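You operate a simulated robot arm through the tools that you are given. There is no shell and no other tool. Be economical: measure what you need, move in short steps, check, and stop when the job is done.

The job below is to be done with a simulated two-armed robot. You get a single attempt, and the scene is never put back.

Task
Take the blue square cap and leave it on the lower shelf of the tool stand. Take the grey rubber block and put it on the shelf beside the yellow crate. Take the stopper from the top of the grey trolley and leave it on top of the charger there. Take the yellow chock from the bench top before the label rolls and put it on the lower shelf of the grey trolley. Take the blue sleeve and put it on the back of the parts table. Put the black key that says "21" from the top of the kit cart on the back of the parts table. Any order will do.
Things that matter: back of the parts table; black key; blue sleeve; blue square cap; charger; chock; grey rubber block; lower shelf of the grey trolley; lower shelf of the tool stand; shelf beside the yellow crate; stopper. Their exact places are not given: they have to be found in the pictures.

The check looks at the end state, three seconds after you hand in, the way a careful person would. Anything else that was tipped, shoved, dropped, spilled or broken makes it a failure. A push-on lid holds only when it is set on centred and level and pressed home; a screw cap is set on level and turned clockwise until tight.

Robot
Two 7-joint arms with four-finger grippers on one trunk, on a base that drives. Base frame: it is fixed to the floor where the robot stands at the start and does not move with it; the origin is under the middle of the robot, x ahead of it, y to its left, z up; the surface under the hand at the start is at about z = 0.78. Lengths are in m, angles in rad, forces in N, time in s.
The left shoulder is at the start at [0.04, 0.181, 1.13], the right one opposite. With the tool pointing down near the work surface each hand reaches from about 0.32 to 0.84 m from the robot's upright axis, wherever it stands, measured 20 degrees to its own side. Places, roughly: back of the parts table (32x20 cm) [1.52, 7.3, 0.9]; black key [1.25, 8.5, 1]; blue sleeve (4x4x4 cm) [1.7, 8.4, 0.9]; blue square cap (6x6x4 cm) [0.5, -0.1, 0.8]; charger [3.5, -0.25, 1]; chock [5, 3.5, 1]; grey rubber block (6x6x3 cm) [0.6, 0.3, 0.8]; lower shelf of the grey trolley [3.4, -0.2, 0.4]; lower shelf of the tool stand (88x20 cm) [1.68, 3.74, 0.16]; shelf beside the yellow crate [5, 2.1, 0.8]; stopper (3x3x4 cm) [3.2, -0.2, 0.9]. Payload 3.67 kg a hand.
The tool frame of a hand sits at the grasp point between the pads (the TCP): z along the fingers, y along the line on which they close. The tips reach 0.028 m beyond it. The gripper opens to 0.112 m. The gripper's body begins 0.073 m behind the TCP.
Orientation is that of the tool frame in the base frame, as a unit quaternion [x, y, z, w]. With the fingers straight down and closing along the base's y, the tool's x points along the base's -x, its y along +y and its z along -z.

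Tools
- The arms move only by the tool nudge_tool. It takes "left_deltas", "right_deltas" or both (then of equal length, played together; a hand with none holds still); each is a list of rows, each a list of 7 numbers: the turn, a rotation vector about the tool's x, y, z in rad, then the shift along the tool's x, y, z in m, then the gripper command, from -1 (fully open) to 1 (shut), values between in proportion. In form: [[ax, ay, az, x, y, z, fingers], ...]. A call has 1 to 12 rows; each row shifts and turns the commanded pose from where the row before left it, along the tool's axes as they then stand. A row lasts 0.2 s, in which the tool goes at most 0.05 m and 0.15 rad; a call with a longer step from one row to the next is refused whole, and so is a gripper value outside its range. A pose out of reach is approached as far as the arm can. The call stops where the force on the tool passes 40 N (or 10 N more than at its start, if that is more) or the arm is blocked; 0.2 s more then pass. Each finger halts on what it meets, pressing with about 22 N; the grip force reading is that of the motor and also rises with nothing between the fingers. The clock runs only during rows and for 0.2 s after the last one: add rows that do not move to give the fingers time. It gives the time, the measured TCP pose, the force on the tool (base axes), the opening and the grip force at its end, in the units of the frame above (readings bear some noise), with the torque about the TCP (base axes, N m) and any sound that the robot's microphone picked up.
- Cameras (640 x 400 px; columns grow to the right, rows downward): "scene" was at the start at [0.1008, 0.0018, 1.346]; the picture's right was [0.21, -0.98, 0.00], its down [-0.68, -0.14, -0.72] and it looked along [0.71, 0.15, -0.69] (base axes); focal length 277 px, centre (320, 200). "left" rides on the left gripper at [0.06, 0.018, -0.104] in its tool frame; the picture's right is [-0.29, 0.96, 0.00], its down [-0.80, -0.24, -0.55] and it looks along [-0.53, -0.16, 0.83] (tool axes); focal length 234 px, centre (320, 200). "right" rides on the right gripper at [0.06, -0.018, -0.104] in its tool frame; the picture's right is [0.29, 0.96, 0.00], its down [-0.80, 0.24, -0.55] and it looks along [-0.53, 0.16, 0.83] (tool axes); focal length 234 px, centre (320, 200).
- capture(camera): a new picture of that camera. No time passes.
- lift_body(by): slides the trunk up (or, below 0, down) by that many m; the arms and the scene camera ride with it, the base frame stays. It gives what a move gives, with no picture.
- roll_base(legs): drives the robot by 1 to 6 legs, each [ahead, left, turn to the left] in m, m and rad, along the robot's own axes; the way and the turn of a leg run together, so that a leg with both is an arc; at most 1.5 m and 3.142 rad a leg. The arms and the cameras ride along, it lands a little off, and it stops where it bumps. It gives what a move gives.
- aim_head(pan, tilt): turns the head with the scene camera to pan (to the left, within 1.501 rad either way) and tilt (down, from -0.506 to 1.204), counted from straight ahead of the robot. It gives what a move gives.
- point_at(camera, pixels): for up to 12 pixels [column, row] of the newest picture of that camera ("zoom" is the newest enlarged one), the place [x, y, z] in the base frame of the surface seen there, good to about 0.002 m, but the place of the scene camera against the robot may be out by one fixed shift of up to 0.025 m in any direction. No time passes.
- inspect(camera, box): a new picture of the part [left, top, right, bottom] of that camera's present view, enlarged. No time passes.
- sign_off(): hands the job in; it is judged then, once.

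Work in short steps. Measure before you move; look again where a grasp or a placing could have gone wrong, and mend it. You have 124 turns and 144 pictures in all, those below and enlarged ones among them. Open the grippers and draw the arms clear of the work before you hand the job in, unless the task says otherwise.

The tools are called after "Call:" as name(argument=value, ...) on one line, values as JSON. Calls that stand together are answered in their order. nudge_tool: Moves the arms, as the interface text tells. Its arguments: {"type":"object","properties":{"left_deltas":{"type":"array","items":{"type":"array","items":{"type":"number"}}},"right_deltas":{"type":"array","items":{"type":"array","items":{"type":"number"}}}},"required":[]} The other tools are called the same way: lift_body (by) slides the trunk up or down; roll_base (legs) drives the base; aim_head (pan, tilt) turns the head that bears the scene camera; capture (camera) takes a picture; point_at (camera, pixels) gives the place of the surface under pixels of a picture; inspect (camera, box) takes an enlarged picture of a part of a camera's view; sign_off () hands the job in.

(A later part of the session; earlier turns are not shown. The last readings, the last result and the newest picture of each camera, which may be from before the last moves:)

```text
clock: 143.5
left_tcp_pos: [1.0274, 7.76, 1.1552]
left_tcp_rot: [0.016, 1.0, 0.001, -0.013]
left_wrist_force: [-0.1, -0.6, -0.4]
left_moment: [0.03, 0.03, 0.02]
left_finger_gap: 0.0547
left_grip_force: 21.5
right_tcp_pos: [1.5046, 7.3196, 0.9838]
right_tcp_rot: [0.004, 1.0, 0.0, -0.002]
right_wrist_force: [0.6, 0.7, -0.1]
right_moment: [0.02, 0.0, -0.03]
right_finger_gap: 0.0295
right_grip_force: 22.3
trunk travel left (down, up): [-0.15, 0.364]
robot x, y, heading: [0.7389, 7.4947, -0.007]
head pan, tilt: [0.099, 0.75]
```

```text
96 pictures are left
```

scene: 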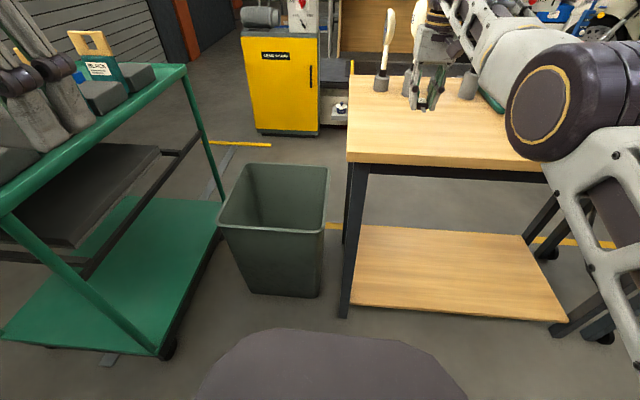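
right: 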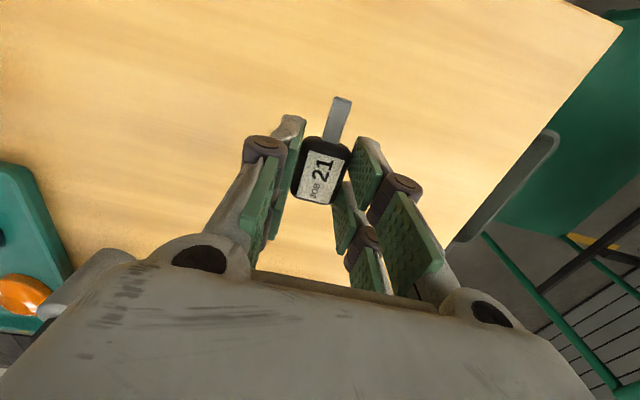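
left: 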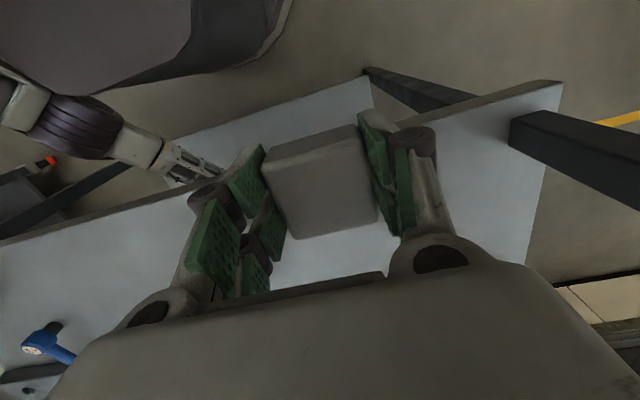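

The key hangs over clear wood. I lower the trunk to z≈0.94, then use small arm steps to touch down.

Call:
lift_body(by=-0.046)

Call:
nudge_tool(right_deltas=[[0, 0, 0, 0, 0, 0.003, 1], [0, 0, 0, 0, 0, 0.002, 1], [0, 0, 0, 0, 0, 0, 1]])

```text
clock: 144.4
left_tcp_pos: [1.0274, 7.7594, 1.1089]
left_tcp_rot: [0.015, 1.0, 0.001, -0.013]
left_wrist_force: [0.3, -0.1, -1.2]
left_moment: [0.01, 0.02, 0.0]
left_finger_gap: 0.0547
left_grip_force: 22.0
right_tcp_pos: [1.5052, 7.3216, 0.936]
right_tcp_rot: [0.004, 1.0, -0.001, -0.002]
right_wrist_force: [0.4, -0.2, 0.6]
right_moment: [-0.01, -0.01, -0.01]
right_finger_gap: 0.0292
right_grip_force: 22.3
trunk travel left (down, up): [-0.104, 0.41]
robot x, y, heading: [0.7441, 7.4943, -0.008]
head pan, tilt: [0.099, 0.75]
```

```text
clock: 145.2
left_tcp_pos: [1.0281, 7.7595, 1.1088]
left_tcp_rot: [0.014, 1.0, 0.001, -0.013]
left_wrist_force: [-0.5, -0.4, -1.6]
left_moment: [0.01, 0.0, 0.03]
left_finger_gap: 0.0547
left_grip_force: 22.1
right_tcp_pos: [1.5054, 7.3207, 0.9331]
right_tcp_rot: [0.004, 1.0, 0.0, -0.003]
right_wrist_force: [-0.4, -0.1, -0.2]
right_moment: [-0.02, 0.0, 0.02]
right_finger_gap: 0.0292
right_grip_force: 22.1
trunk travel left (down, up): [-0.104, 0.41]
robot x, y, heading: [0.7439, 7.4986, -0.007]
head pan, tilt: [0.099, 0.75]
```

One or two more millimetres until contact.

Call:
nudge_tool(right_deltas=[[0, 0, 0, 0, 0, 0.0015, 1], [0, 0, 0, 0, 0, 0, 1]])

Call:
nudge_tool(right_deltas=[[0, 0, 0, 0, 0, 0.001, 1], [0, 0, 0, 0, 0, 0, 1]])

```text
clock: 145.8
left_tcp_pos: [1.0275, 7.76, 1.1091]
left_tcp_rot: [0.016, 1.0, 0.001, -0.012]
left_wrist_force: [1.1, 0.0, -1.0]
left_moment: [0.0, 0.02, 0.01]
left_finger_gap: 0.0546
left_grip_force: 21.7
right_tcp_pos: [1.5058, 7.3199, 0.9313]
right_tcp_rot: [0.004, 1.0, 0.0, -0.003]
right_wrist_force: [-0.2, 0.9, -1.3]
right_moment: [-0.01, -0.03, 0.02]
right_finger_gap: 0.0294
right_grip_force: 22.4
trunk travel left (down, up): [-0.104, 0.41]
robot x, y, heading: [0.7414, 7.4958, -0.008]
head pan, tilt: [0.099, 0.75]
```

```text
clock: 146.4
left_tcp_pos: [1.0276, 7.7597, 1.109]
left_tcp_rot: [0.016, 1.0, 0.001, -0.013]
left_wrist_force: [-0.3, 0.1, -0.7]
left_moment: [-0.02, 0.0, 0.02]
left_finger_gap: 0.0544
left_grip_force: 22.2
right_tcp_pos: [1.5056, 7.3213, 0.9314]
right_tcp_rot: [0.004, 1.0, 0.0, -0.003]
right_wrist_force: [0.2, 0.0, 0.9]
right_moment: [0.01, -0.02, 0.06]
right_finger_gap: 0.0292
right_grip_force: 22.3
trunk travel left (down, up): [-0.104, 0.41]
robot x, y, heading: [0.7445, 7.4934, -0.007]
head pan, tilt: [0.099, 0.75]
```

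The key is within about a millimetre of the wood. I open and raise the trunk, then check.

Call:
nudge_tool(right_deltas=[[0, 0, 0, 0, 0, 0, 0], [0, 0, 0, 0, 0, 0, -0.3], [0, 0, 0, 0, 0, 0, -0.3]])

Call:
lift_body(by=0.2)

Call:
capture(camera="right")

```text
clock: 147.2
left_tcp_pos: [1.0278, 7.7601, 1.109]
left_tcp_rot: [0.015, 1.0, 0.001, -0.014]
left_wrist_force: [-0.4, 0.2, -0.7]
left_moment: [0.0, 0.02, -0.02]
left_finger_gap: 0.0547
left_grip_force: 21.7
right_tcp_pos: [1.5055, 7.3205, 0.9314]
right_tcp_rot: [0.003, 1.0, -0.002, -0.003]
right_wrist_force: [0.4, -0.3, -0.9]
right_moment: [-0.02, 0.0, 0.0]
right_finger_gap: 0.0728
right_grip_force: 0.0
trunk travel left (down, up): [-0.104, 0.41]
robot x, y, heading: [0.7398, 7.4951, -0.009]
head pan, tilt: [0.099, 0.75]
```

```text
clock: 149.3
left_tcp_pos: [1.0278, 7.7602, 1.3079]
left_tcp_rot: [0.016, 1.0, 0.002, -0.013]
left_wrist_force: [-0.4, -0.2, -1.4]
left_moment: [-0.03, -0.02, -0.01]
left_finger_gap: 0.0545
left_grip_force: 22.4
right_tcp_pos: [1.5056, 7.3209, 1.1311]
right_tcp_rot: [0.004, 1.0, -0.001, -0.004]
right_wrist_force: [0.1, -0.3, 0.0]
right_moment: [0.0, -0.04, 0.0]
right_finger_gap: 0.0728
right_grip_force: 0.1
trunk travel left (down, up): [-0.304, 0.21]
robot x, y, heading: [0.7393, 7.4978, -0.008]
head pan, tilt: [0.099, 0.75]
```

```text
95 pictures are left
```

right: 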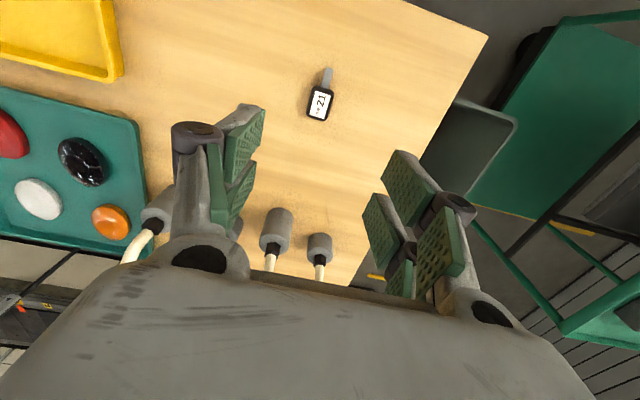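

The key lies neatly on the table's back corner. Before going for the sleeve I test whether the right arm folds back normally.

Call:
nudge_tool(right_deltas=[[0, 0, 0, 0.03, 0, -0.02, -0.3], [0, 0, 0, 0.03, 0, -0.02, -0.3], [0, 0, 0, 0.03, -0.01, -0.02, -0.3], [0, 0, 0, 0.03, -0.01, 0, -0.3], [0, 0, 0, 0.03, -0.01, 0, -0.3], [0, 0, 0, 0.03, -0.01, 0, -0.3]])

Call:
capture(camera="scene")

```text
clock: 150.8
left_tcp_pos: [1.0263, 7.7601, 1.3099]
left_tcp_rot: [0.015, 1.0, 0.001, -0.013]
left_wrist_force: [-0.1, 0.9, -1.5]
left_moment: [0.02, 0.0, 0.0]
left_finger_gap: 0.055
left_grip_force: 22.1
right_tcp_pos: [1.4699, 7.2978, 1.2436]
right_tcp_rot: [0.004, 1.0, -0.001, -0.005]
right_wrist_force: [-0.1, -0.5, -0.4]
right_moment: [-0.01, -0.03, -0.02]
right_finger_gap: 0.0726
right_grip_force: 0.0
right hand out of reach, approached as far as the arm can: row 1, 2, 3, 4, 5, 6
trunk travel left (down, up): [-0.304, 0.21]
robot x, y, heading: [0.7408, 7.4982, -0.008]
head pan, tilt: [0.099, 0.75]
```

```text
94 pictures are left
```

scene: 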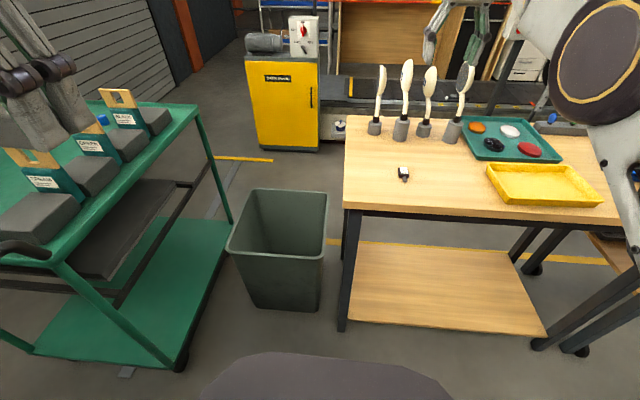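

The arm has drifted into an elbow-up posture near a limit. I try moving the hand down and to the robot's right (clear space south of the tray? no—higher) — first sideways only, to see if it regains freedom.

Call:
nudge_tool(right_deltas=[[0, 0, -0.15, 0, 0, 0, -0.3], [0, 0, -0.15, 0, 0, 0, -0.3], [0, 0, -0.15, 0, 0, 0, -0.3], [0, 0, -0.15, 0, 0, 0, -0.3], [0, 0, -0.15, 0, 0, 0, -0.3], [0, 0, -0.15, 0, 0, 0, -0.3]])

Call:
nudge_tool(right_deltas=[[0, 0, 0, 0.02, 0.02, 0, -0.3], [0, 0, 0, 0.02, 0.02, 0, -0.3], [0, 0, 0, 0.02, 0.02, 0, -0.3], [0, 0, 0, 0.02, 0.02, 0, -0.3]])

Call:
capture(camera="scene")

```text
clock: 152.2
left_tcp_pos: [1.0285, 7.7595, 1.3095]
left_tcp_rot: [0.017, 1.0, 0.001, -0.012]
left_wrist_force: [0.2, 0.2, -2.0]
left_moment: [0.0, -0.01, 0.02]
left_finger_gap: 0.0546
left_grip_force: 22.4
right_tcp_pos: [1.4754, 7.2975, 1.2422]
right_tcp_rot: [-0.432, 0.902, 0.001, -0.003]
right_wrist_force: [0.5, -1.7, 0.2]
right_moment: [0.0, -0.02, 0.0]
right_finger_gap: 0.073
right_grip_force: 0.0
trunk travel left (down, up): [-0.304, 0.21]
robot x, y, heading: [0.7392, 7.4956, -0.006]
head pan, tilt: [0.099, 0.75]
```

```text
clock: 153.2
left_tcp_pos: [1.0274, 7.7598, 1.3087]
left_tcp_rot: [0.016, 1.0, 0.001, -0.013]
left_wrist_force: [-0.6, 0.5, -1.2]
left_moment: [0.0, 0.01, 0.0]
left_finger_gap: 0.0547
left_grip_force: 21.8
right_tcp_pos: [1.4634, 7.2929, 1.262]
right_tcp_rot: [-0.431, 0.902, 0.001, -0.004]
right_wrist_force: [0.1, 0.2, -0.4]
right_moment: [-0.02, -0.01, 0.0]
right_finger_gap: 0.0728
right_grip_force: 0.0
right hand out of reach, approached as far as the arm can: row 1, 2, 3, 4
trunk travel left (down, up): [-0.304, 0.21]
robot x, y, heading: [0.7386, 7.4948, -0.004]
head pan, tilt: [0.099, 0.75]
```

```text
93 pictures are left
```

scene: 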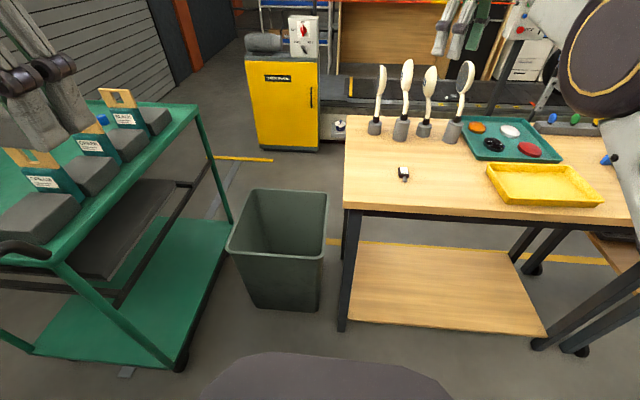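

I yaw the wrist back and pitch the fingers forward ~0.5 rad, which should relieve the wrist, then try pulling back.

Call:
nudge_tool(right_deltas=[[0, 0, 0.15, 0, 0, 0, -0.3], [0, 0, 0.15, 0, 0, 0, -0.3], [0, 0, 0.15, 0, 0, 0, -0.3], [0, 0, 0.15, 0, 0, 0, -0.3], [0, 0, 0.15, 0, 0, 0, -0.3], [0, 0, 0.15, 0, 0, 0, -0.3], [0, -0.15, 0, 0, 0, 0, -0.3], [0, -0.15, 0, 0, 0, 0, -0.3], [0, -0.15, 0, 0, 0, 0, -0.3]])

Call:
nudge_tool(right_deltas=[[0, 0, 0, 0.03, 0, -0.015, -0.3], [0, 0, 0, 0.03, 0, -0.015, -0.3], [0, 0, 0, 0.03, 0, -0.015, -0.3], [0, 0, 0, 0.03, 0, -0.015, -0.3], [0, 0, 0, 0.03, 0, -0.015, -0.3]])

Call:
aim_head(pan=-0.5, tilt=0.3)

Call:
capture(camera="scene")

```text
clock: 155.2
left_tcp_pos: [1.0284, 7.7609, 1.309]
left_tcp_rot: [0.015, 1.0, 0.001, -0.013]
left_wrist_force: [0.0, 0.3, 0.7]
left_moment: [0.0, 0.01, 0.02]
left_finger_gap: 0.0546
left_grip_force: 22.3
right_tcp_pos: [1.552, 7.3027, 1.3033]
right_tcp_rot: [0.004, 0.976, -0.003, 0.219]
right_wrist_force: [0.3, 0.4, -0.1]
right_moment: [-0.01, 0.01, 0.02]
right_finger_gap: 0.073
right_grip_force: 0.1
right hand out of reach, approached as far as the arm can: row 7, 8, 9
trunk travel left (down, up): [-0.304, 0.21]
robot x, y, heading: [0.7418, 7.4936, -0.01]
head pan, tilt: [0.099, 0.75]
```

```text
clock: 156.3
left_tcp_pos: [1.0271, 7.7604, 1.3097]
left_tcp_rot: [0.016, 1.0, 0.002, -0.014]
left_wrist_force: [0.7, 1.1, -0.4]
left_moment: [0.0, -0.02, -0.01]
left_finger_gap: 0.0547
left_grip_force: 22.1
right_tcp_pos: [1.5097, 7.3134, 1.374]
right_tcp_rot: [0.003, 0.976, -0.002, 0.22]
right_wrist_force: [-0.7, -0.7, 0.2]
right_moment: [0.03, -0.02, -0.01]
right_finger_gap: 0.0727
right_grip_force: 0.0
right hand out of reach, approached as far as the arm can: row 1, 2, 3, 4, 5
trunk travel left (down, up): [-0.304, 0.21]
robot x, y, heading: [0.738, 7.4958, -0.004]
head pan, tilt: [0.099, 0.75]
```

```text
clock: 157.3
left_tcp_pos: [1.027, 7.7597, 1.3089]
left_tcp_rot: [0.016, 1.0, 0.001, -0.013]
left_wrist_force: [0.1, 0.3, -0.8]
left_moment: [0.02, -0.01, 0.02]
left_finger_gap: 0.0548
left_grip_force: 22.2
right_tcp_pos: [1.5113, 7.3145, 1.3741]
right_tcp_rot: [0.003, 0.976, -0.002, 0.22]
right_wrist_force: [0.0, 0.2, -0.4]
right_moment: [0.03, 0.0, -0.02]
right_finger_gap: 0.0726
right_grip_force: 0.2
trunk travel left (down, up): [-0.304, 0.21]
robot x, y, heading: [0.7404, 7.4963, -0.004]
head pan, tilt: [-0.499, 0.3]
```

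```text
92 pictures are left
```

scene: 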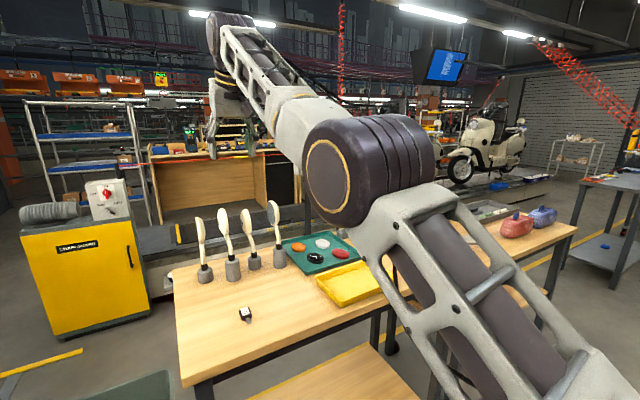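

The forearm slopes up: the elbow hangs below a raised wrist. I try rolling the fingers toward the left (so the elbow swings out to the right) while pulling back.

Call:
nudge_tool(right_deltas=[[-0.15, 0, 0, 0.0, 0, 0, -0.3], [-0.15, 0, 0, 0.0, 0, 0, -0.3], [-0.15, 0, 0, 0, 0, 0, -0.3], [-0.15, 0, 0, 0, 0, 0, -0.3], [-0.15, 0, 0, 0.0, 0, 0, -0.3], [-0.15, 0, 0, 0.0, 0, 0, -0.3]])

Call:
nudge_tool(right_deltas=[[0, 0, 0, 0.03, 0, 0, -0.3], [0, 0, 0, 0.03, 0, 0, -0.3], [0, 0, 0, 0.03, 0, 0, -0.3], [0, 0, 0, 0.03, 0, 0, -0.3]])

Call:
capture(camera="scene")

```text
clock: 158.8
left_tcp_pos: [1.0278, 7.7582, 1.3086]
left_tcp_rot: [0.016, 1.0, 0.001, -0.014]
left_wrist_force: [0.6, -1.0, -1.5]
left_moment: [0.06, 0.01, 0.03]
left_finger_gap: 0.0548
left_grip_force: 21.7
right_tcp_pos: [1.5175, 7.3178, 1.3771]
right_tcp_rot: [-0.092, 0.878, 0.424, 0.2]
right_wrist_force: [-0.5, -0.7, 0.5]
right_moment: [0.0, 0.01, 0.0]
right_finger_gap: 0.0729
right_grip_force: 0.0
right hand out of reach, approached as far as the arm can: row 1, 3
trunk travel left (down, up): [-0.304, 0.21]
robot x, y, heading: [0.7374, 7.4958, -0.008]
head pan, tilt: [-0.499, 0.3]
```

```text
clock: 159.8
left_tcp_pos: [1.0269, 7.7603, 1.3095]
left_tcp_rot: [0.016, 1.0, 0.001, -0.013]
left_wrist_force: [0.5, 0.8, -1.0]
left_moment: [-0.03, -0.02, 0.01]
left_finger_gap: 0.0547
left_grip_force: 22.3
right_tcp_pos: [1.5122, 7.3114, 1.3796]
right_tcp_rot: [-0.092, 0.88, 0.422, 0.199]
right_wrist_force: [0.1, -0.2, 1.0]
right_moment: [0.01, -0.01, -0.01]
right_finger_gap: 0.073
right_grip_force: 0.1
right hand out of reach, approached as far as the arm can: row 1, 2, 3, 4
trunk travel left (down, up): [-0.304, 0.21]
robot x, y, heading: [0.7413, 7.4967, -0.003]
head pan, tilt: [-0.499, 0.3]
```

```text
91 pictures are left
```

scene: 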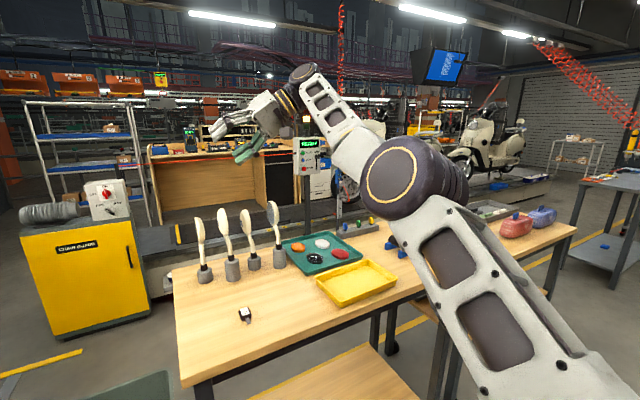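

The arm is essentially straight (wrist ≈0.745 m from the shoulder) and its elbow bends in the wrong plane. I roll further in the same direction, then pull back along the arm's axis.

Call:
nudge_tool(right_deltas=[[-0.15, 0, 0, 0.0, 0, 0, -0.3], [-0.15, 0, 0, 0.0, 0, 0, -0.3], [-0.15, 0, 0, 0, 0, 0, -0.3], [-0.15, 0, 0, 0, 0, 0, -0.3], [-0.15, 0, 0, 0.0, 0, 0, -0.3], [-0.15, 0, 0, 0.0, 0, 0, -0.3]])

Call:
nudge_tool(right_deltas=[[0, 0, 0, 0.045, 0, 0, -0.3], [0, 0, 0, 0.045, 0, 0, -0.3], [0, 0, 0, 0.045, 0, 0, -0.3], [0, 0, 0, 0.045, 0, 0, -0.3]])

Call:
capture(camera="scene")

```text
clock: 161.2
left_tcp_pos: [1.028, 7.7599, 1.3092]
left_tcp_rot: [0.016, 1.0, 0.001, -0.013]
left_wrist_force: [0.7, 0.3, -0.1]
left_moment: [0.01, 0.02, -0.02]
left_finger_gap: 0.0546
left_grip_force: 22.0
right_tcp_pos: [1.4858, 7.3092, 1.3592]
right_tcp_rot: [-0.17, 0.607, 0.764, 0.14]
right_wrist_force: [0.8, 0.2, -0.4]
right_moment: [0.04, 0.0, 0.0]
right_finger_gap: 0.0727
right_grip_force: 0.2
right hand out of reach, approached as far as the arm can: row 2, 3, 4, 5, 6
trunk travel left (down, up): [-0.304, 0.21]
robot x, y, heading: [0.7423, 7.4928, -0.011]
head pan, tilt: [-0.499, 0.3]
```

```text
clock: 162.2
left_tcp_pos: [1.0283, 7.7595, 1.3085]
left_tcp_rot: [0.015, 1.0, 0.002, -0.013]
left_wrist_force: [-0.3, -0.7, -1.0]
left_moment: [0.01, 0.04, -0.02]
left_finger_gap: 0.0548
left_grip_force: 22.0
right_tcp_pos: [1.4845, 7.2742, 1.3031]
right_tcp_rot: [-0.17, 0.608, 0.763, 0.138]
right_wrist_force: [-0.1, 1.2, -0.8]
right_moment: [0.02, -0.06, 0.03]
right_finger_gap: 0.0731
right_grip_force: 0.1
right hand out of reach, approached as far as the arm can: row 1, 2, 3, 4
trunk travel left (down, up): [-0.304, 0.21]
robot x, y, heading: [0.742, 7.4979, -0.008]
head pan, tilt: [-0.499, 0.3]
```

```text
90 pictures are left
```

scene: 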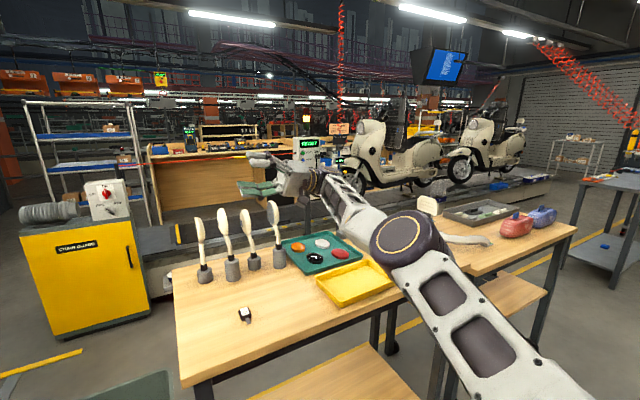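

The elbow hinge now faces up as in the normal posture. I pull the wrist straight toward the shoulder.

Call:
nudge_tool(right_deltas=[[0, 0, 0, 0.04, 0.01, 0.018, -0.3], [0, 0, 0, 0.04, 0.01, 0.018, -0.3], [0, 0, 0, 0.04, 0.01, 0.018, -0.3], [0, 0, 0, 0.04, 0.01, 0.018, -0.3]])

Call:
capture(camera="scene")

```text
clock: 163.2
left_tcp_pos: [1.0286, 7.7595, 1.309]
left_tcp_rot: [0.015, 1.0, 0.001, -0.013]
left_wrist_force: [-0.1, -0.8, -1.5]
left_moment: [-0.02, -0.04, 0.03]
left_finger_gap: 0.0549
left_grip_force: 21.9
right_tcp_pos: [1.4859, 7.2779, 1.3036]
right_tcp_rot: [-0.171, 0.608, 0.763, 0.139]
right_wrist_force: [0.6, 0.1, -0.5]
right_moment: [-0.01, 0.0, -0.01]
right_finger_gap: 0.0726
right_grip_force: 0.1
right hand out of reach, approached as far as the arm can: row 1, 2, 3, 4
trunk travel left (down, up): [-0.304, 0.21]
robot x, y, heading: [0.7378, 7.4975, -0.006]
head pan, tilt: [-0.499, 0.3]
```

```text
89 pictures are left
```

scene: 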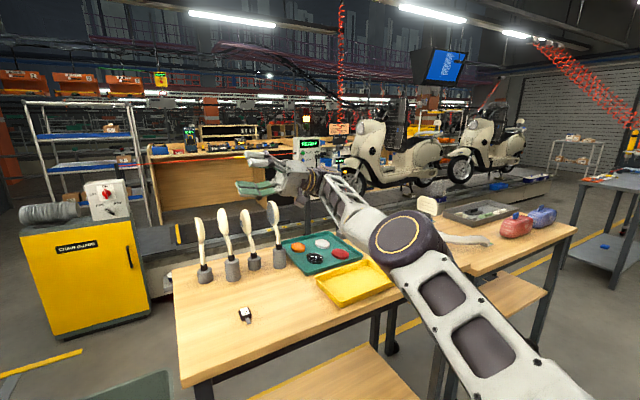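

The elbow seems locked just past straight. I push outward to full stretch for a few rows, then pull back in with an added sideways component.

Call:
nudge_tool(right_deltas=[[0, 0, 0, -0.04, -0.01, -0.018, -0.3], [0, 0, 0, -0.04, -0.01, -0.018, -0.3], [0, 0, 0, -0.04, -0.01, -0.018, -0.3]])

Call:
nudge_tool(right_deltas=[[0, 0, 0, 0.035, 0.02, 0.028, -0.3], [0, 0, 0, 0.035, 0.02, 0.028, -0.3], [0, 0, 0, 0.035, 0.02, 0.028, -0.3], [0, 0, 0, 0.035, 0.02, 0.028, -0.3]])

```text
clock: 163.9
left_tcp_pos: [1.0273, 7.7602, 1.308]
left_tcp_rot: [0.016, 1.0, 0.002, -0.013]
left_wrist_force: [1.0, 0.3, -1.3]
left_moment: [0.0, 0.03, -0.04]
left_finger_gap: 0.0547
left_grip_force: 22.5
right_tcp_pos: [1.4867, 7.272, 1.2996]
right_tcp_rot: [-0.17, 0.608, 0.763, 0.138]
right_wrist_force: [0.1, -0.7, 0.2]
right_moment: [0.0, 0.0, 0.01]
right_finger_gap: 0.0729
right_grip_force: 0.0
right hand out of reach, approached as far as the arm can: row 1, 2, 3
trunk travel left (down, up): [-0.304, 0.21]
robot x, y, heading: [0.7371, 7.4905, -0.006]
head pan, tilt: [-0.499, 0.3]
```

```text
clock: 164.9
left_tcp_pos: [1.0284, 7.7609, 1.3083]
left_tcp_rot: [0.015, 1.0, -0.001, -0.014]
left_wrist_force: [0.0, 0.5, -0.4]
left_moment: [-0.02, 0.1, -0.02]
left_finger_gap: 0.0549
left_grip_force: 21.9
right_tcp_pos: [1.3337, 7.3735, 1.3151]
right_tcp_rot: [-0.154, 0.608, 0.772, 0.105]
right_wrist_force: [-4.9, -1.2, 2.9]
right_moment: [-0.29, 0.07, -0.44]
right_finger_gap: 0.0727
right_grip_force: 0.1
trunk travel left (down, up): [-0.304, 0.21]
robot x, y, heading: [0.742, 7.4921, -0.008]
head pan, tilt: [-0.499, 0.3]
```

It came free. Now I roll the tool back to vertical, step by step.

Call:
nudge_tool(right_deltas=[[0.15, 0, 0, 0.01, 0, 0, -0.3], [0.15, 0, 0, 0.01, 0, 0, -0.3], [0.15, 0, 0, 0.01, 0, 0, -0.3], [0.15, 0, 0, 0.01, 0, 0, -0.3], [0.15, 0, 0, 0, 0, 0, -0.3], [0.15, 0, 0, 0, 0, 0, -0.3], [0.15, 0, 0, 0, 0, 0, -0.3], [0.15, 0, 0, 0, 0, 0, -0.3], [0.15, 0, 0, 0, 0, 0, -0.3], [0.15, 0, 0, 0, 0, 0, -0.3], [0.15, 0, 0, 0, 0, 0, -0.3], [0.15, 0, 0, 0, 0, 0, -0.3]])

Call:
nudge_tool(right_deltas=[[0, 0.15, 0, 0, 0, 0, -0.3], [0, 0.15, 0, 0, 0, 0, -0.3], [0, 0.15, 0, 0, 0, 0.01, -0.3], [0, 0, 0, 0.01, 0, 0.03, -0.3], [0, 0, 0, 0.01, 0, 0.03, -0.3], [0, 0, 0, 0.01, 0, 0.03, -0.3]])

Call:
capture(camera="scene")

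```text
clock: 167.6
left_tcp_pos: [1.0266, 7.7604, 1.3097]
left_tcp_rot: [0.016, 1.0, 0.0, -0.013]
left_wrist_force: [-0.4, -0.1, -0.6]
left_moment: [-0.02, 0.01, -0.02]
left_finger_gap: 0.0549
left_grip_force: 22.2
right_tcp_pos: [1.2803, 7.3634, 1.3143]
right_tcp_rot: [0.004, 0.975, -0.004, 0.221]
right_wrist_force: [0.5, 0.6, 0.3]
right_moment: [-0.06, 0.02, 0.0]
right_finger_gap: 0.0729
right_grip_force: 0.0
trunk travel left (down, up): [-0.304, 0.21]
robot x, y, heading: [0.7409, 7.4902, -0.002]
head pan, tilt: [-0.499, 0.3]
```

```text
clock: 168.9
left_tcp_pos: [1.028, 7.7592, 1.3091]
left_tcp_rot: [0.017, 1.0, 0.0, -0.013]
left_wrist_force: [0.8, -0.2, -1.0]
left_moment: [0.01, 0.02, 0.0]
left_finger_gap: 0.055
left_grip_force: 22.0
right_tcp_pos: [1.2505, 7.3618, 1.217]
right_tcp_rot: [0.004, 1.0, -0.001, -0.003]
right_wrist_force: [0.7, -0.5, -0.4]
right_moment: [0.0, -0.02, 0.02]
right_finger_gap: 0.0725
right_grip_force: 0.0
trunk travel left (down, up): [-0.304, 0.21]
robot x, y, heading: [0.7404, 7.4938, -0.004]
head pan, tilt: [-0.499, 0.3]
```

```text
88 pictures are left
```

scene: 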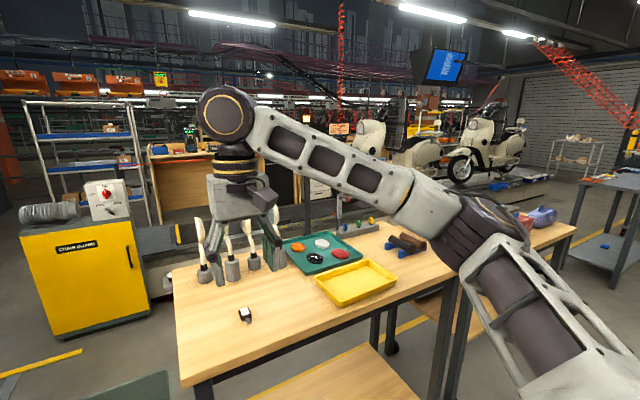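

Normal posture is restored; from now on I keep clear of full stretch. I look at the bin and the gap beside the cart to plan reaching the sleeve.

Call:
aim_head(pan=0.45, tilt=0.75)

Call:
capture(camera="scene")

Call:
point_at(camera="scene", pixels=[[390, 285], [300, 300], [330, 250], [400, 210], [440, 330], [350, 330], [300, 350], [280, 200], [420, 190], [265, 240], [90, 255], [200, 180]])

```text
clock: 170.2
left_tcp_pos: [1.0269, 7.7599, 1.3102]
left_tcp_rot: [0.016, 1.0, 0.001, -0.014]
left_wrist_force: [-0.2, -0.2, -1.5]
left_moment: [0.04, -0.02, -0.04]
left_finger_gap: 0.0547
left_grip_force: 22.4
right_tcp_pos: [1.2502, 7.3632, 1.2174]
right_tcp_rot: [0.003, 1.0, 0.0, -0.003]
right_wrist_force: [0.1, -0.5, -0.1]
right_moment: [0.0, 0.0, 0.01]
right_finger_gap: 0.0727
right_grip_force: 0.1
trunk travel left (down, up): [-0.304, 0.21]
robot x, y, heading: [0.7381, 7.499, -0.004]
head pan, tilt: [0.45, 0.75]
```

```text
87 pictures are left
```

scene: 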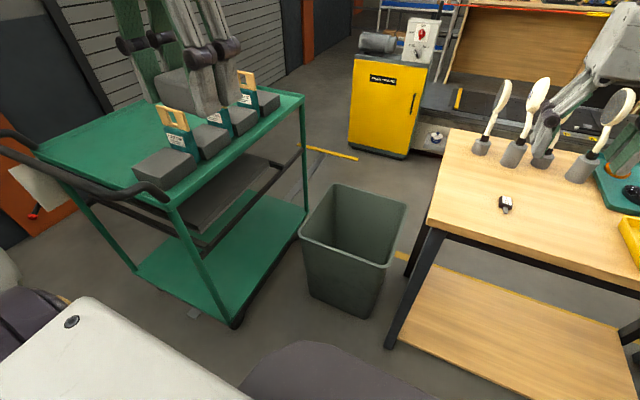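

```text
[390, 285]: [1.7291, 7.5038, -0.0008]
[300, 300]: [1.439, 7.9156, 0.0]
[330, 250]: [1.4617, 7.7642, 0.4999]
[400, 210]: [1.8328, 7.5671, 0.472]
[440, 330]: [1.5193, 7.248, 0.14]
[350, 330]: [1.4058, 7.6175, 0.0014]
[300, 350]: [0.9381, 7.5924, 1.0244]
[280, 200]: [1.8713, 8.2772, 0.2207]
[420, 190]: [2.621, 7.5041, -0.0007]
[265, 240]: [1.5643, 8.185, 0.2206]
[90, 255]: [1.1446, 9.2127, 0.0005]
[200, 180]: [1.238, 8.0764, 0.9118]
```

Bin's left face is at x≈1.44, cart front y≈8.07. I go to about (1.09, 7.68), turning left to heading ≈1.95 so the right shoulder leans toward the sleeve.

Call:
roll_base(legs=[[0, 0, 1.2], [0.3, -0.26, 0], [0, 0, 0.75]])

Call:
aim_head(pan=-0.9, tilt=0.6)

Call:
capture(camera="scene")

Call:
capture(camera="right")

```text
clock: 178.1
left_tcp_pos: [0.7512, 7.8486, 1.3083]
left_tcp_rot: [0.814, -0.581, 0.01, 0.008]
left_wrist_force: [0.3, 0.3, -1.1]
left_moment: [0.0, -0.01, -0.03]
left_finger_gap: 0.0549
left_grip_force: 22.6
right_tcp_pos: [1.0434, 8.1965, 1.2178]
right_tcp_rot: [0.821, -0.571, 0.004, 0.001]
right_wrist_force: [0.3, 0.0, -0.7]
right_moment: [0.01, -0.02, -0.02]
right_finger_gap: 0.0726
right_grip_force: 0.1
trunk travel left (down, up): [-0.304, 0.21]
robot x, y, heading: [1.1026, 7.6731, 1.922]
head pan, tilt: [0.45, 0.75]
```

```text
clock: 179.6
left_tcp_pos: [0.7516, 7.8473, 1.3088]
left_tcp_rot: [0.813, -0.582, 0.011, 0.007]
left_wrist_force: [0.8, 0.1, -1.3]
left_moment: [-0.02, 0.02, 0.01]
left_finger_gap: 0.0546
left_grip_force: 22.1
right_tcp_pos: [1.0425, 8.1967, 1.2188]
right_tcp_rot: [0.82, -0.572, 0.004, 0.001]
right_wrist_force: [-0.8, -0.6, -0.2]
right_moment: [-0.02, 0.02, -0.03]
right_finger_gap: 0.0728
right_grip_force: 0.0
trunk travel left (down, up): [-0.304, 0.21]
robot x, y, heading: [1.1018, 7.6728, 1.925]
head pan, tilt: [-0.901, 0.6]
```

```text
86 pictures are left
```

scene: 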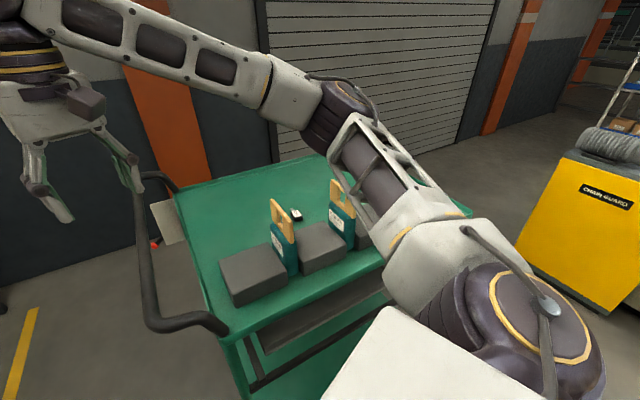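

```text
85 pictures are left
```

right: 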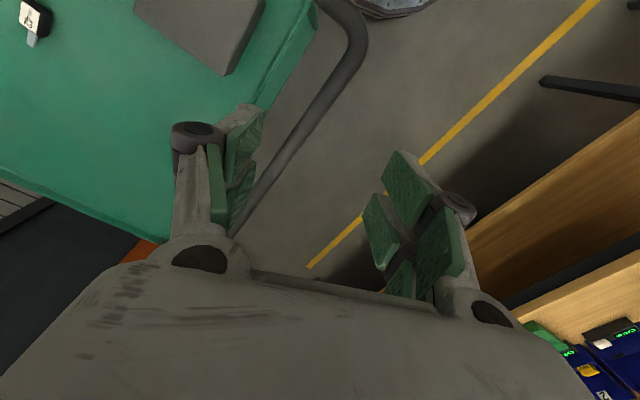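

I swing the right hand along an arc over the cart to about (1.60, 8.30) at z 1.22, turning the wrist to point outward along the arm, well above the tags (1.06).

Call:
nudge_tool(right_deltas=[[0, 0, 0.081, 0.0062, -0.0469, 0, -0.3], [0, 0, 0.081, 0.0024, -0.0472, 0, -0.3], [0, 0, 0.081, -0.0014, -0.0472, 0, -0.3], [0, 0, 0.081, -0.0053, -0.047, 0, -0.3], [0, 0, 0.081, -0.0091, -0.0464, 0, -0.3], [0, 0, 0.081, -0.0128, -0.0455, 0, -0.3], [0, 0, 0.081, -0.0164, -0.0443, 0, -0.3], [0, 0, 0.081, -0.0199, -0.0429, 0, -0.3], [0, 0, 0.081, -0.0234, -0.0411, 0, -0.3], [0, 0, 0.081, -0.0266, -0.039, 0, -0.3], [0, 0, 0.081, -0.0297, -0.0368, 0, -0.3], [0, 0, 0.081, -0.0325, -0.0343, 0, -0.3]])

Call:
capture(camera="right")

Call:
capture(camera="scene")

```text
clock: 182.2
left_tcp_pos: [0.7519, 7.8487, 1.3092]
left_tcp_rot: [0.814, -0.581, 0.01, 0.008]
left_wrist_force: [-0.7, 0.2, -1.4]
left_moment: [-0.03, 0.0, -0.02]
left_finger_gap: 0.0547
left_grip_force: 22.0
right_tcp_pos: [1.5999, 8.3224, 1.2179]
right_tcp_rot: [-0.458, 0.889, -0.003, 0.001]
right_wrist_force: [0.2, 0.1, 0.4]
right_moment: [0.01, 0.0, -0.02]
right_finger_gap: 0.0727
right_grip_force: 0.1
trunk travel left (down, up): [-0.304, 0.21]
robot x, y, heading: [1.103, 7.6702, 1.921]
head pan, tilt: [-0.901, 0.6]
```

```text
84 pictures are left
```

right: 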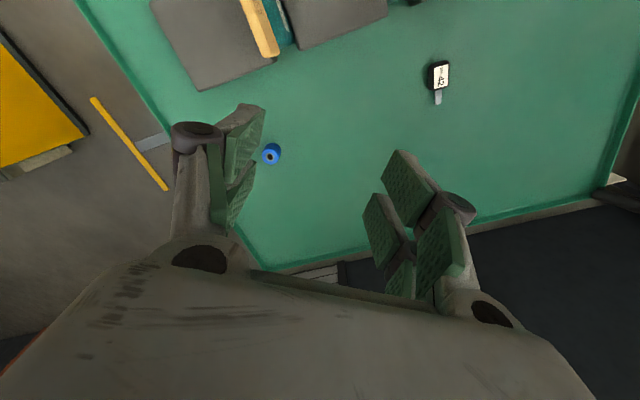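

```text
83 pictures are left
```

scene: 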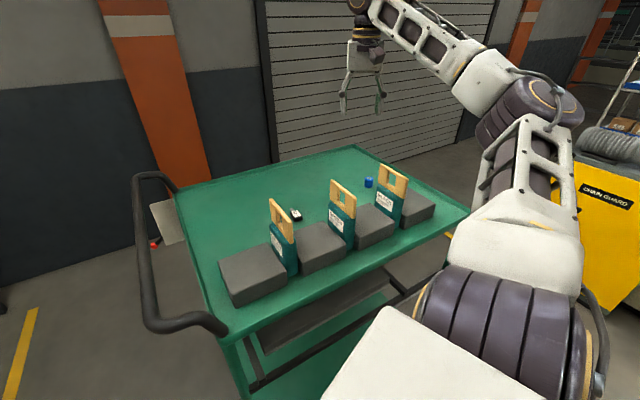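

Sleeve at right (271,155). I measure it and the nearby tag.

Call:
point_at(camera="right", pixels=[[271, 153], [263, 153], [279, 151], [272, 146], [271, 163], [275, 50], [262, 60], [300, 150]])

Call:
inspect(camera="right", box=[210, 100, 330, 175])

Call:
point_at(camera="scene", pixels=[[369, 182], [393, 170], [382, 165], [405, 185]])

```text
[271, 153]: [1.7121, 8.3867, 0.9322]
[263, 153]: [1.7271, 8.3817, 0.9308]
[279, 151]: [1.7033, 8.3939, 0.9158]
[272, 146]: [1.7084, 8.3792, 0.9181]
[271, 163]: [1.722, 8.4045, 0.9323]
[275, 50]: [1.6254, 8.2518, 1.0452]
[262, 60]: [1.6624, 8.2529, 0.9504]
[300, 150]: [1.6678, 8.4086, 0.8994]
```

```text
5.33 times, centred on (270, 138) of right
```

zoom: 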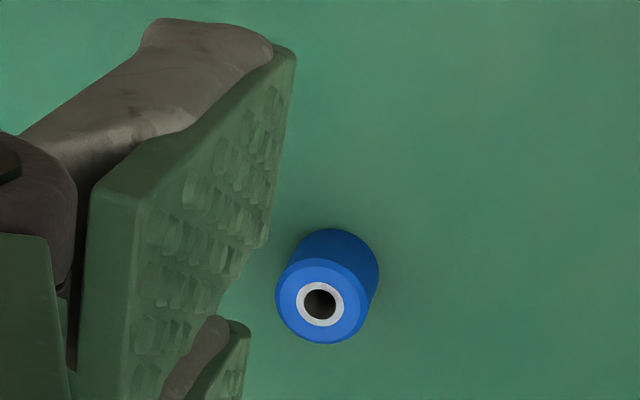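

```text
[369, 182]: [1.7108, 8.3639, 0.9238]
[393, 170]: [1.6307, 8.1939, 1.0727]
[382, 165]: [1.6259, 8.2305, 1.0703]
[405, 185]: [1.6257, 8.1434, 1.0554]
```

Sleeve centre ≈ (1.716, 8.391), top 0.932; the BLACK tag edge is at (1.625, ≤8.25, 1.07). I yaw to 0.5 rad, tilt the fingers outward 0.45 rad to save reach, and come over the sleeve at z≈1.05.

Call:
nudge_tool(right_deltas=[[0, 0, 0.15, 0, 0, 0, -0.3], [0, 0, 0.15, 0, 0, 0, -0.3], [0, 0, 0.15, 0, 0, 0, -0.3], [0, -0.15, 0, 0, 0, 0, -0.3], [0, -0.15, 0, 0, 0, 0, -0.3], [0, -0.15, 0, 0, 0, 0, -0.3], [0, 0, 0, -0.04, 0.002, 0.02, -0.3], [0, 0, 0, -0.04, 0.002, 0.02, -0.3], [0, 0, 0, -0.041, 0.001, 0.019, -0.3], [0, 0, 0, 0.02, 0, 0.042, -0.3], [0, 0, 0, 0.02, 0, 0.042, -0.3], [0, 0, 0, 0.02, 0, 0.042, -0.3]])

Call:
capture(camera="right")

Call:
capture(camera="scene")

```text
clock: 185.0
left_tcp_pos: [0.7524, 7.8485, 1.3087]
left_tcp_rot: [0.814, -0.581, 0.01, 0.009]
left_wrist_force: [-0.2, 0.4, -0.2]
left_moment: [-0.01, 0.01, -0.01]
left_finger_gap: 0.0549
left_grip_force: 21.9
right_tcp_pos: [1.7087, 8.4019, 1.1868]
right_tcp_rot: [-0.214, 0.939, 0.174, 0.203]
right_wrist_force: [0.3, 0.7, -0.2]
right_moment: [0.0, 0.02, -0.02]
right_finger_gap: 0.0727
right_grip_force: 0.0
trunk travel left (down, up): [-0.304, 0.21]
robot x, y, heading: [1.102, 7.6677, 1.928]
head pan, tilt: [-0.901, 0.6]
stopped in row 12 (right hand): the arm was blocked; the commanded pose is now the measured one
```

```text
81 pictures are left
```

right: 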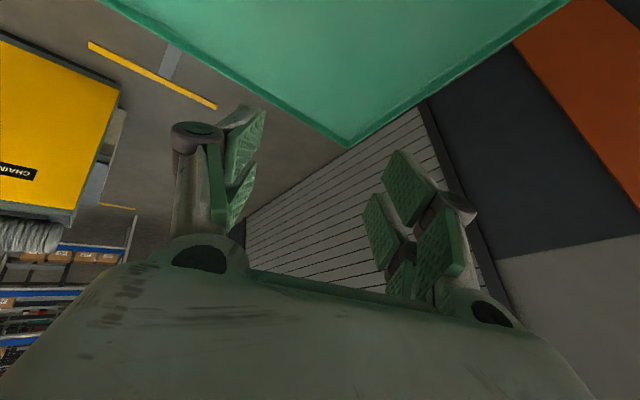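

```text
80 pictures are left
```

scene: 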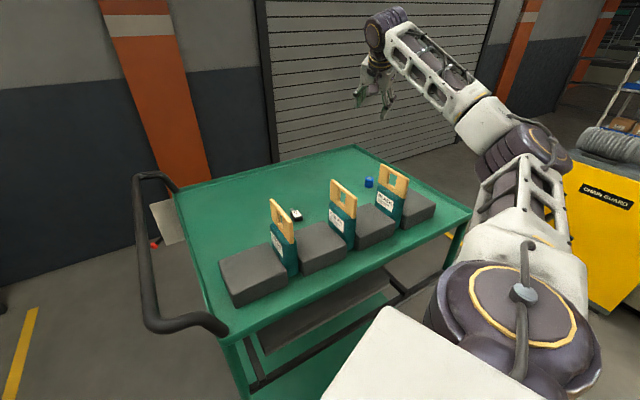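

The arm stopped descending at z 1.187, seemingly a joint stop rather than contact. I measure elbow and forearm heights to see if the trunk can do the lowering.

Call:
point_at(camera="scene", pixels=[[545, 140], [515, 175], [480, 130], [430, 60], [390, 60], [520, 200], [490, 260], [390, 35], [369, 182]])

```text
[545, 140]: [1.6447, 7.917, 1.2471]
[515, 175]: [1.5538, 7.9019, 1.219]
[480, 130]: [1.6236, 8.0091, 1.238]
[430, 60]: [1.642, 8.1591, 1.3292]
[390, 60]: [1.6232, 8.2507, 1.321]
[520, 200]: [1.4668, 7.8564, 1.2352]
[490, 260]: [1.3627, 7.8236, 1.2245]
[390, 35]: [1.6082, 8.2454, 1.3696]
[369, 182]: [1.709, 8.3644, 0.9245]
```

Lowering here would drag the forearm onto the tags, so the front approach is poor. I fold the arm back and examine the space behind the cart as an alternative.

Call:
nudge_tool(right_deltas=[[0, 0, 0, 0.03, 0, -0.03, -0.3], [0, 0, 0, 0.035, 0, -0.025, -0.3], [0, 0.15, 0, 0.03, 0, 0, -0.3], [0, 0.15, 0, 0.03, 0, 0, -0.3], [0, 0.12, 0, 0.03, 0, 0, -0.3]])

Call:
nudge_tool(right_deltas=[[0, 0, -0.12, 0.04, 0.02, 0, -0.3], [0, 0, -0.12, 0.035, 0.03, 0, -0.3], [0, 0, -0.12, 0.03, 0.035, 0, -0.3], [0, 0, -0.12, 0.025, 0.04, 0, -0.3], [0, 0, -0.12, 0.02, 0.044, 0, -0.3], [0, 0, -0.12, 0.01, 0.044, 0, -0.3], [0, 0, -0.12, 0.01, 0.044, 0, -0.3], [0, 0, -0.12, 0.0, 0.044, 0, -0.3], [0, 0, -0.12, 0.0, 0.044, 0, -0.3], [0, 0, -0.12, 0, 0.044, 0, -0.3], [0, 0, -0.12, 0, 0.044, 0, -0.3]])

Call:
aim_head(pan=-0.1, tilt=0.7)

Call:
capture(camera="scene")

```text
clock: 186.2
left_tcp_pos: [0.7504, 7.8479, 1.3076]
left_tcp_rot: [0.814, -0.581, 0.01, 0.009]
left_wrist_force: [0.6, 0.4, -1.0]
left_moment: [-0.02, -0.01, -0.01]
left_finger_gap: 0.0547
left_grip_force: 22.3
right_tcp_pos: [1.5598, 8.3197, 1.1769]
right_tcp_rot: [-0.246, 0.961, 0.125, 0.002]
right_wrist_force: [-0.2, 0.2, 0.7]
right_moment: [-0.02, -0.01, -0.04]
right_finger_gap: 0.0729
right_grip_force: 0.0
trunk travel left (down, up): [-0.304, 0.21]
robot x, y, heading: [1.1005, 7.6726, 1.922]
head pan, tilt: [-0.901, 0.6]
```

```text
clock: 188.6
left_tcp_pos: [0.7492, 7.8473, 1.3083]
left_tcp_rot: [0.813, -0.582, 0.011, 0.007]
left_wrist_force: [-1.0, -1.0, -1.0]
left_moment: [0.0, -0.03, -0.01]
left_finger_gap: 0.0545
left_grip_force: 21.9
right_tcp_pos: [1.0632, 8.3686, 1.2165]
right_tcp_rot: [0.784, -0.608, -0.097, -0.08]
right_wrist_force: [0.2, -0.2, 0.3]
right_moment: [0.03, -0.05, -0.02]
right_finger_gap: 0.073
right_grip_force: 0.0
trunk travel left (down, up): [-0.304, 0.21]
robot x, y, heading: [1.1014, 7.6704, 1.927]
head pan, tilt: [-0.901, 0.6]
```

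```text
clock: 189.7
left_tcp_pos: [0.7508, 7.848, 1.3089]
left_tcp_rot: [0.813, -0.582, 0.01, 0.008]
left_wrist_force: [-0.8, -0.8, -0.7]
left_moment: [-0.01, 0.0, 0.0]
left_finger_gap: 0.0547
left_grip_force: 21.8
right_tcp_pos: [1.0656, 8.3681, 1.2172]
right_tcp_rot: [0.783, -0.609, -0.098, -0.08]
right_wrist_force: [-0.1, -0.3, 0.5]
right_moment: [0.02, 0.03, 0.01]
right_finger_gap: 0.0729
right_grip_force: 0.1
trunk travel left (down, up): [-0.304, 0.21]
robot x, y, heading: [1.1021, 7.6746, 1.925]
head pan, tilt: [-0.099, 0.7]
```

```text
79 pictures are left
```

scene: 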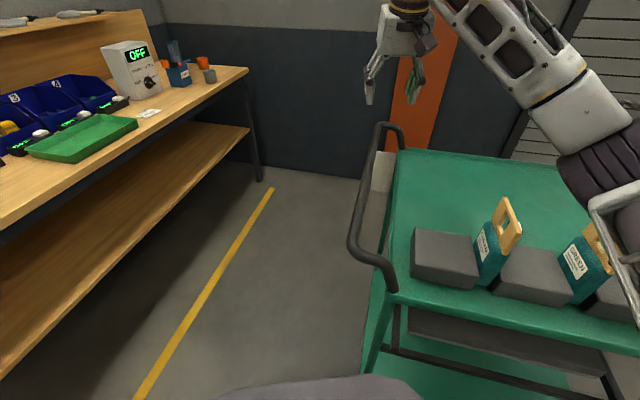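

Call:
point_at(camera="scene", pixels=[[245, 72], [258, 180], [140, 130], [390, 130], [380, 165], [360, 250], [300, 165], [350, 185], [270, 190], [150, 390], [365, 190], [395, 165]])

```text
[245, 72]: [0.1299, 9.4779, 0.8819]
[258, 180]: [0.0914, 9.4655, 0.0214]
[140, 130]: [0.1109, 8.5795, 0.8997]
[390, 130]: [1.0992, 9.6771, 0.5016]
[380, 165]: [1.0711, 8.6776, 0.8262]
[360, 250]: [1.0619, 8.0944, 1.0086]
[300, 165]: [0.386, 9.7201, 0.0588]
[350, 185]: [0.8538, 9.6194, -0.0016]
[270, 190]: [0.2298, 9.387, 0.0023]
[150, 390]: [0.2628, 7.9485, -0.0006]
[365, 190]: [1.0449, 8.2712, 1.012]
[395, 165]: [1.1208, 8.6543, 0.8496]
```

The passage between wall bench (x≈0.13) and cart handle (x≈1.04) is about 0.9 m wide, with clear floor behind the cart. I level the right hand, draw it in, then drive round via x≈0.6.

Call:
nudge_tool(right_deltas=[[0, 0.125, 0, 0.02, 0, 0, -0.3], [0, 0.125, 0, 0.03, 0, 0, -0.3], [0, 0, 0, 0.04, 0, 0, -0.3], [0, 0, 0, 0.04, 0, 0, -0.3], [0, 0, 0, 0.04, 0, 0, -0.3], [0, 0, 0, 0.04, 0, 0, -0.3], [0, 0, 0, 0.04, 0, 0, -0.3], [0, 0, 0, 0.04, 0, 0, -0.3]])

Call:
roll_base(legs=[[0, 0, -0.35], [0, 0.48, 0], [1.0, 0, 0]])

Call:
capture(camera="scene")

```text
clock: 191.5
left_tcp_pos: [0.7502, 7.845, 1.3084]
left_tcp_rot: [0.814, -0.581, 0.01, 0.008]
left_wrist_force: [0.4, 0.3, -0.1]
left_moment: [-0.01, 0.0, 0.03]
left_finger_gap: 0.0549
left_grip_force: 21.9
right_tcp_pos: [1.141, 8.0904, 1.2092]
right_tcp_rot: [0.79, -0.614, 0.001, -0.004]
right_wrist_force: [-0.5, -0.2, -0.3]
right_moment: [0.04, -0.01, 0.01]
right_finger_gap: 0.0729
right_grip_force: 0.1
trunk travel left (down, up): [-0.304, 0.21]
robot x, y, heading: [1.1001, 7.6725, 1.924]
head pan, tilt: [-0.099, 0.7]
```

```text
clock: 200.4
left_tcp_pos: [0.3394, 8.9355, 1.3097]
left_tcp_rot: [0.71, -0.704, 0.009, 0.011]
left_wrist_force: [-0.1, 0.8, -0.6]
left_moment: [-0.06, 0.0, -0.03]
left_finger_gap: 0.0547
left_grip_force: 22.2
right_tcp_pos: [0.7873, 9.0441, 1.2088]
right_tcp_rot: [-0.682, 0.731, -0.002, 0.003]
right_wrist_force: [0.8, 0.2, -0.4]
right_moment: [-0.01, 0.0, 0.01]
right_finger_gap: 0.0727
right_grip_force: 0.0
trunk travel left (down, up): [-0.304, 0.21]
robot x, y, heading: [0.6137, 8.658, 1.602]
head pan, tilt: [-0.099, 0.7]
```

```text
78 pictures are left
```

scene: 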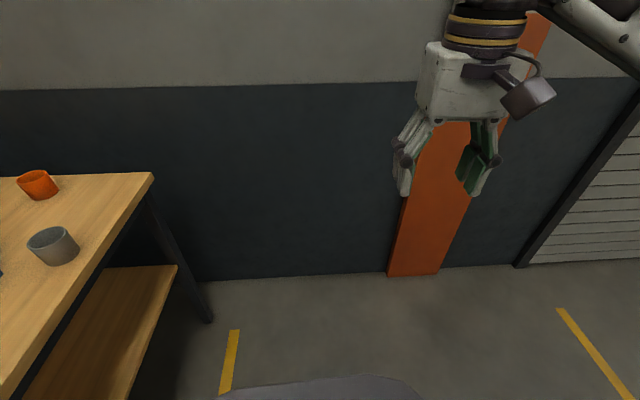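

I go ahead 0.38 m, turn right to heading 0, and drive 0.55 m along behind the cart.

Call:
roll_base(legs=[[0.38, 0, 0], [0, 0, -1.6], [0.55, 0, 0], [0, 0, -0.45]])

Call:
aim_head(pan=-0.35, tilt=0.8)

Call:
capture(camera="scene")

Call:
capture(camera="right")

```text
clock: 211.5
left_tcp_pos: [1.5446, 9.1581, 1.3086]
left_tcp_rot: [0.235, 0.972, 0.004, -0.013]
left_wrist_force: [-1.0, -0.3, -1.0]
left_moment: [0.02, 0.01, 0.03]
left_finger_gap: 0.0549
left_grip_force: 21.8
right_tcp_pos: [1.4345, 8.7098, 1.2088]
right_tcp_rot: [0.274, 0.962, -0.004, 0.0]
right_wrist_force: [0.1, -0.4, -0.5]
right_moment: [0.0, 0.01, 0.01]
right_finger_gap: 0.0729
right_grip_force: 0.0
trunk travel left (down, up): [-0.304, 0.21]
robot x, y, heading: [1.1726, 9.0386, -0.447]
head pan, tilt: [-0.099, 0.7]
```

```text
clock: 212.3
left_tcp_pos: [1.5456, 9.1565, 1.3087]
left_tcp_rot: [0.234, 0.972, 0.004, -0.012]
left_wrist_force: [0.0, 0.2, -0.7]
left_moment: [0.0, 0.03, -0.01]
left_finger_gap: 0.0547
left_grip_force: 21.7
right_tcp_pos: [1.4344, 8.7096, 1.2091]
right_tcp_rot: [0.273, 0.962, -0.003, 0.0]
right_wrist_force: [0.0, 0.1, -0.9]
right_moment: [0.01, 0.01, 0.0]
right_finger_gap: 0.0728
right_grip_force: 0.1
trunk travel left (down, up): [-0.304, 0.21]
robot x, y, heading: [1.1709, 9.0373, -0.45]
head pan, tilt: [-0.351, 0.799]
```

```text
77 pictures are left
```

scene: 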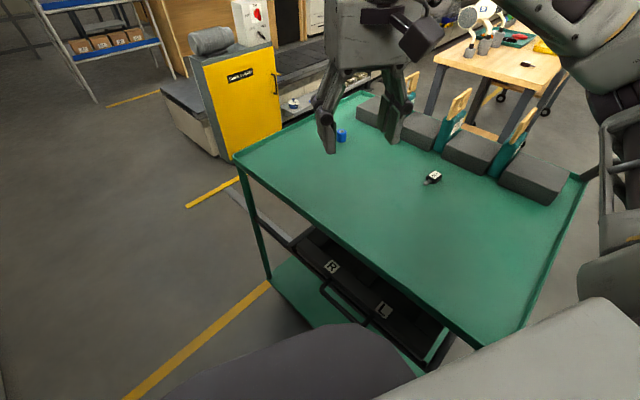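

```text
76 pictures are left
```

right: 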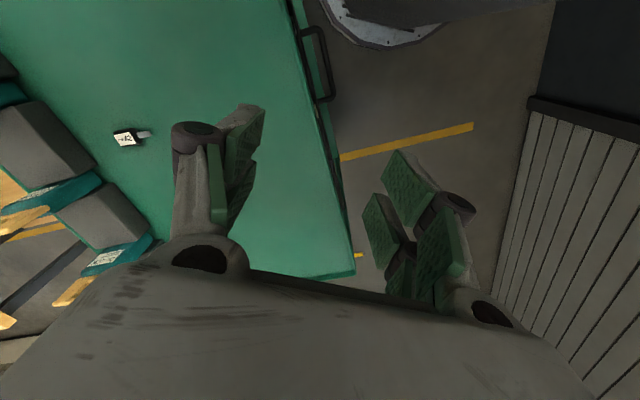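

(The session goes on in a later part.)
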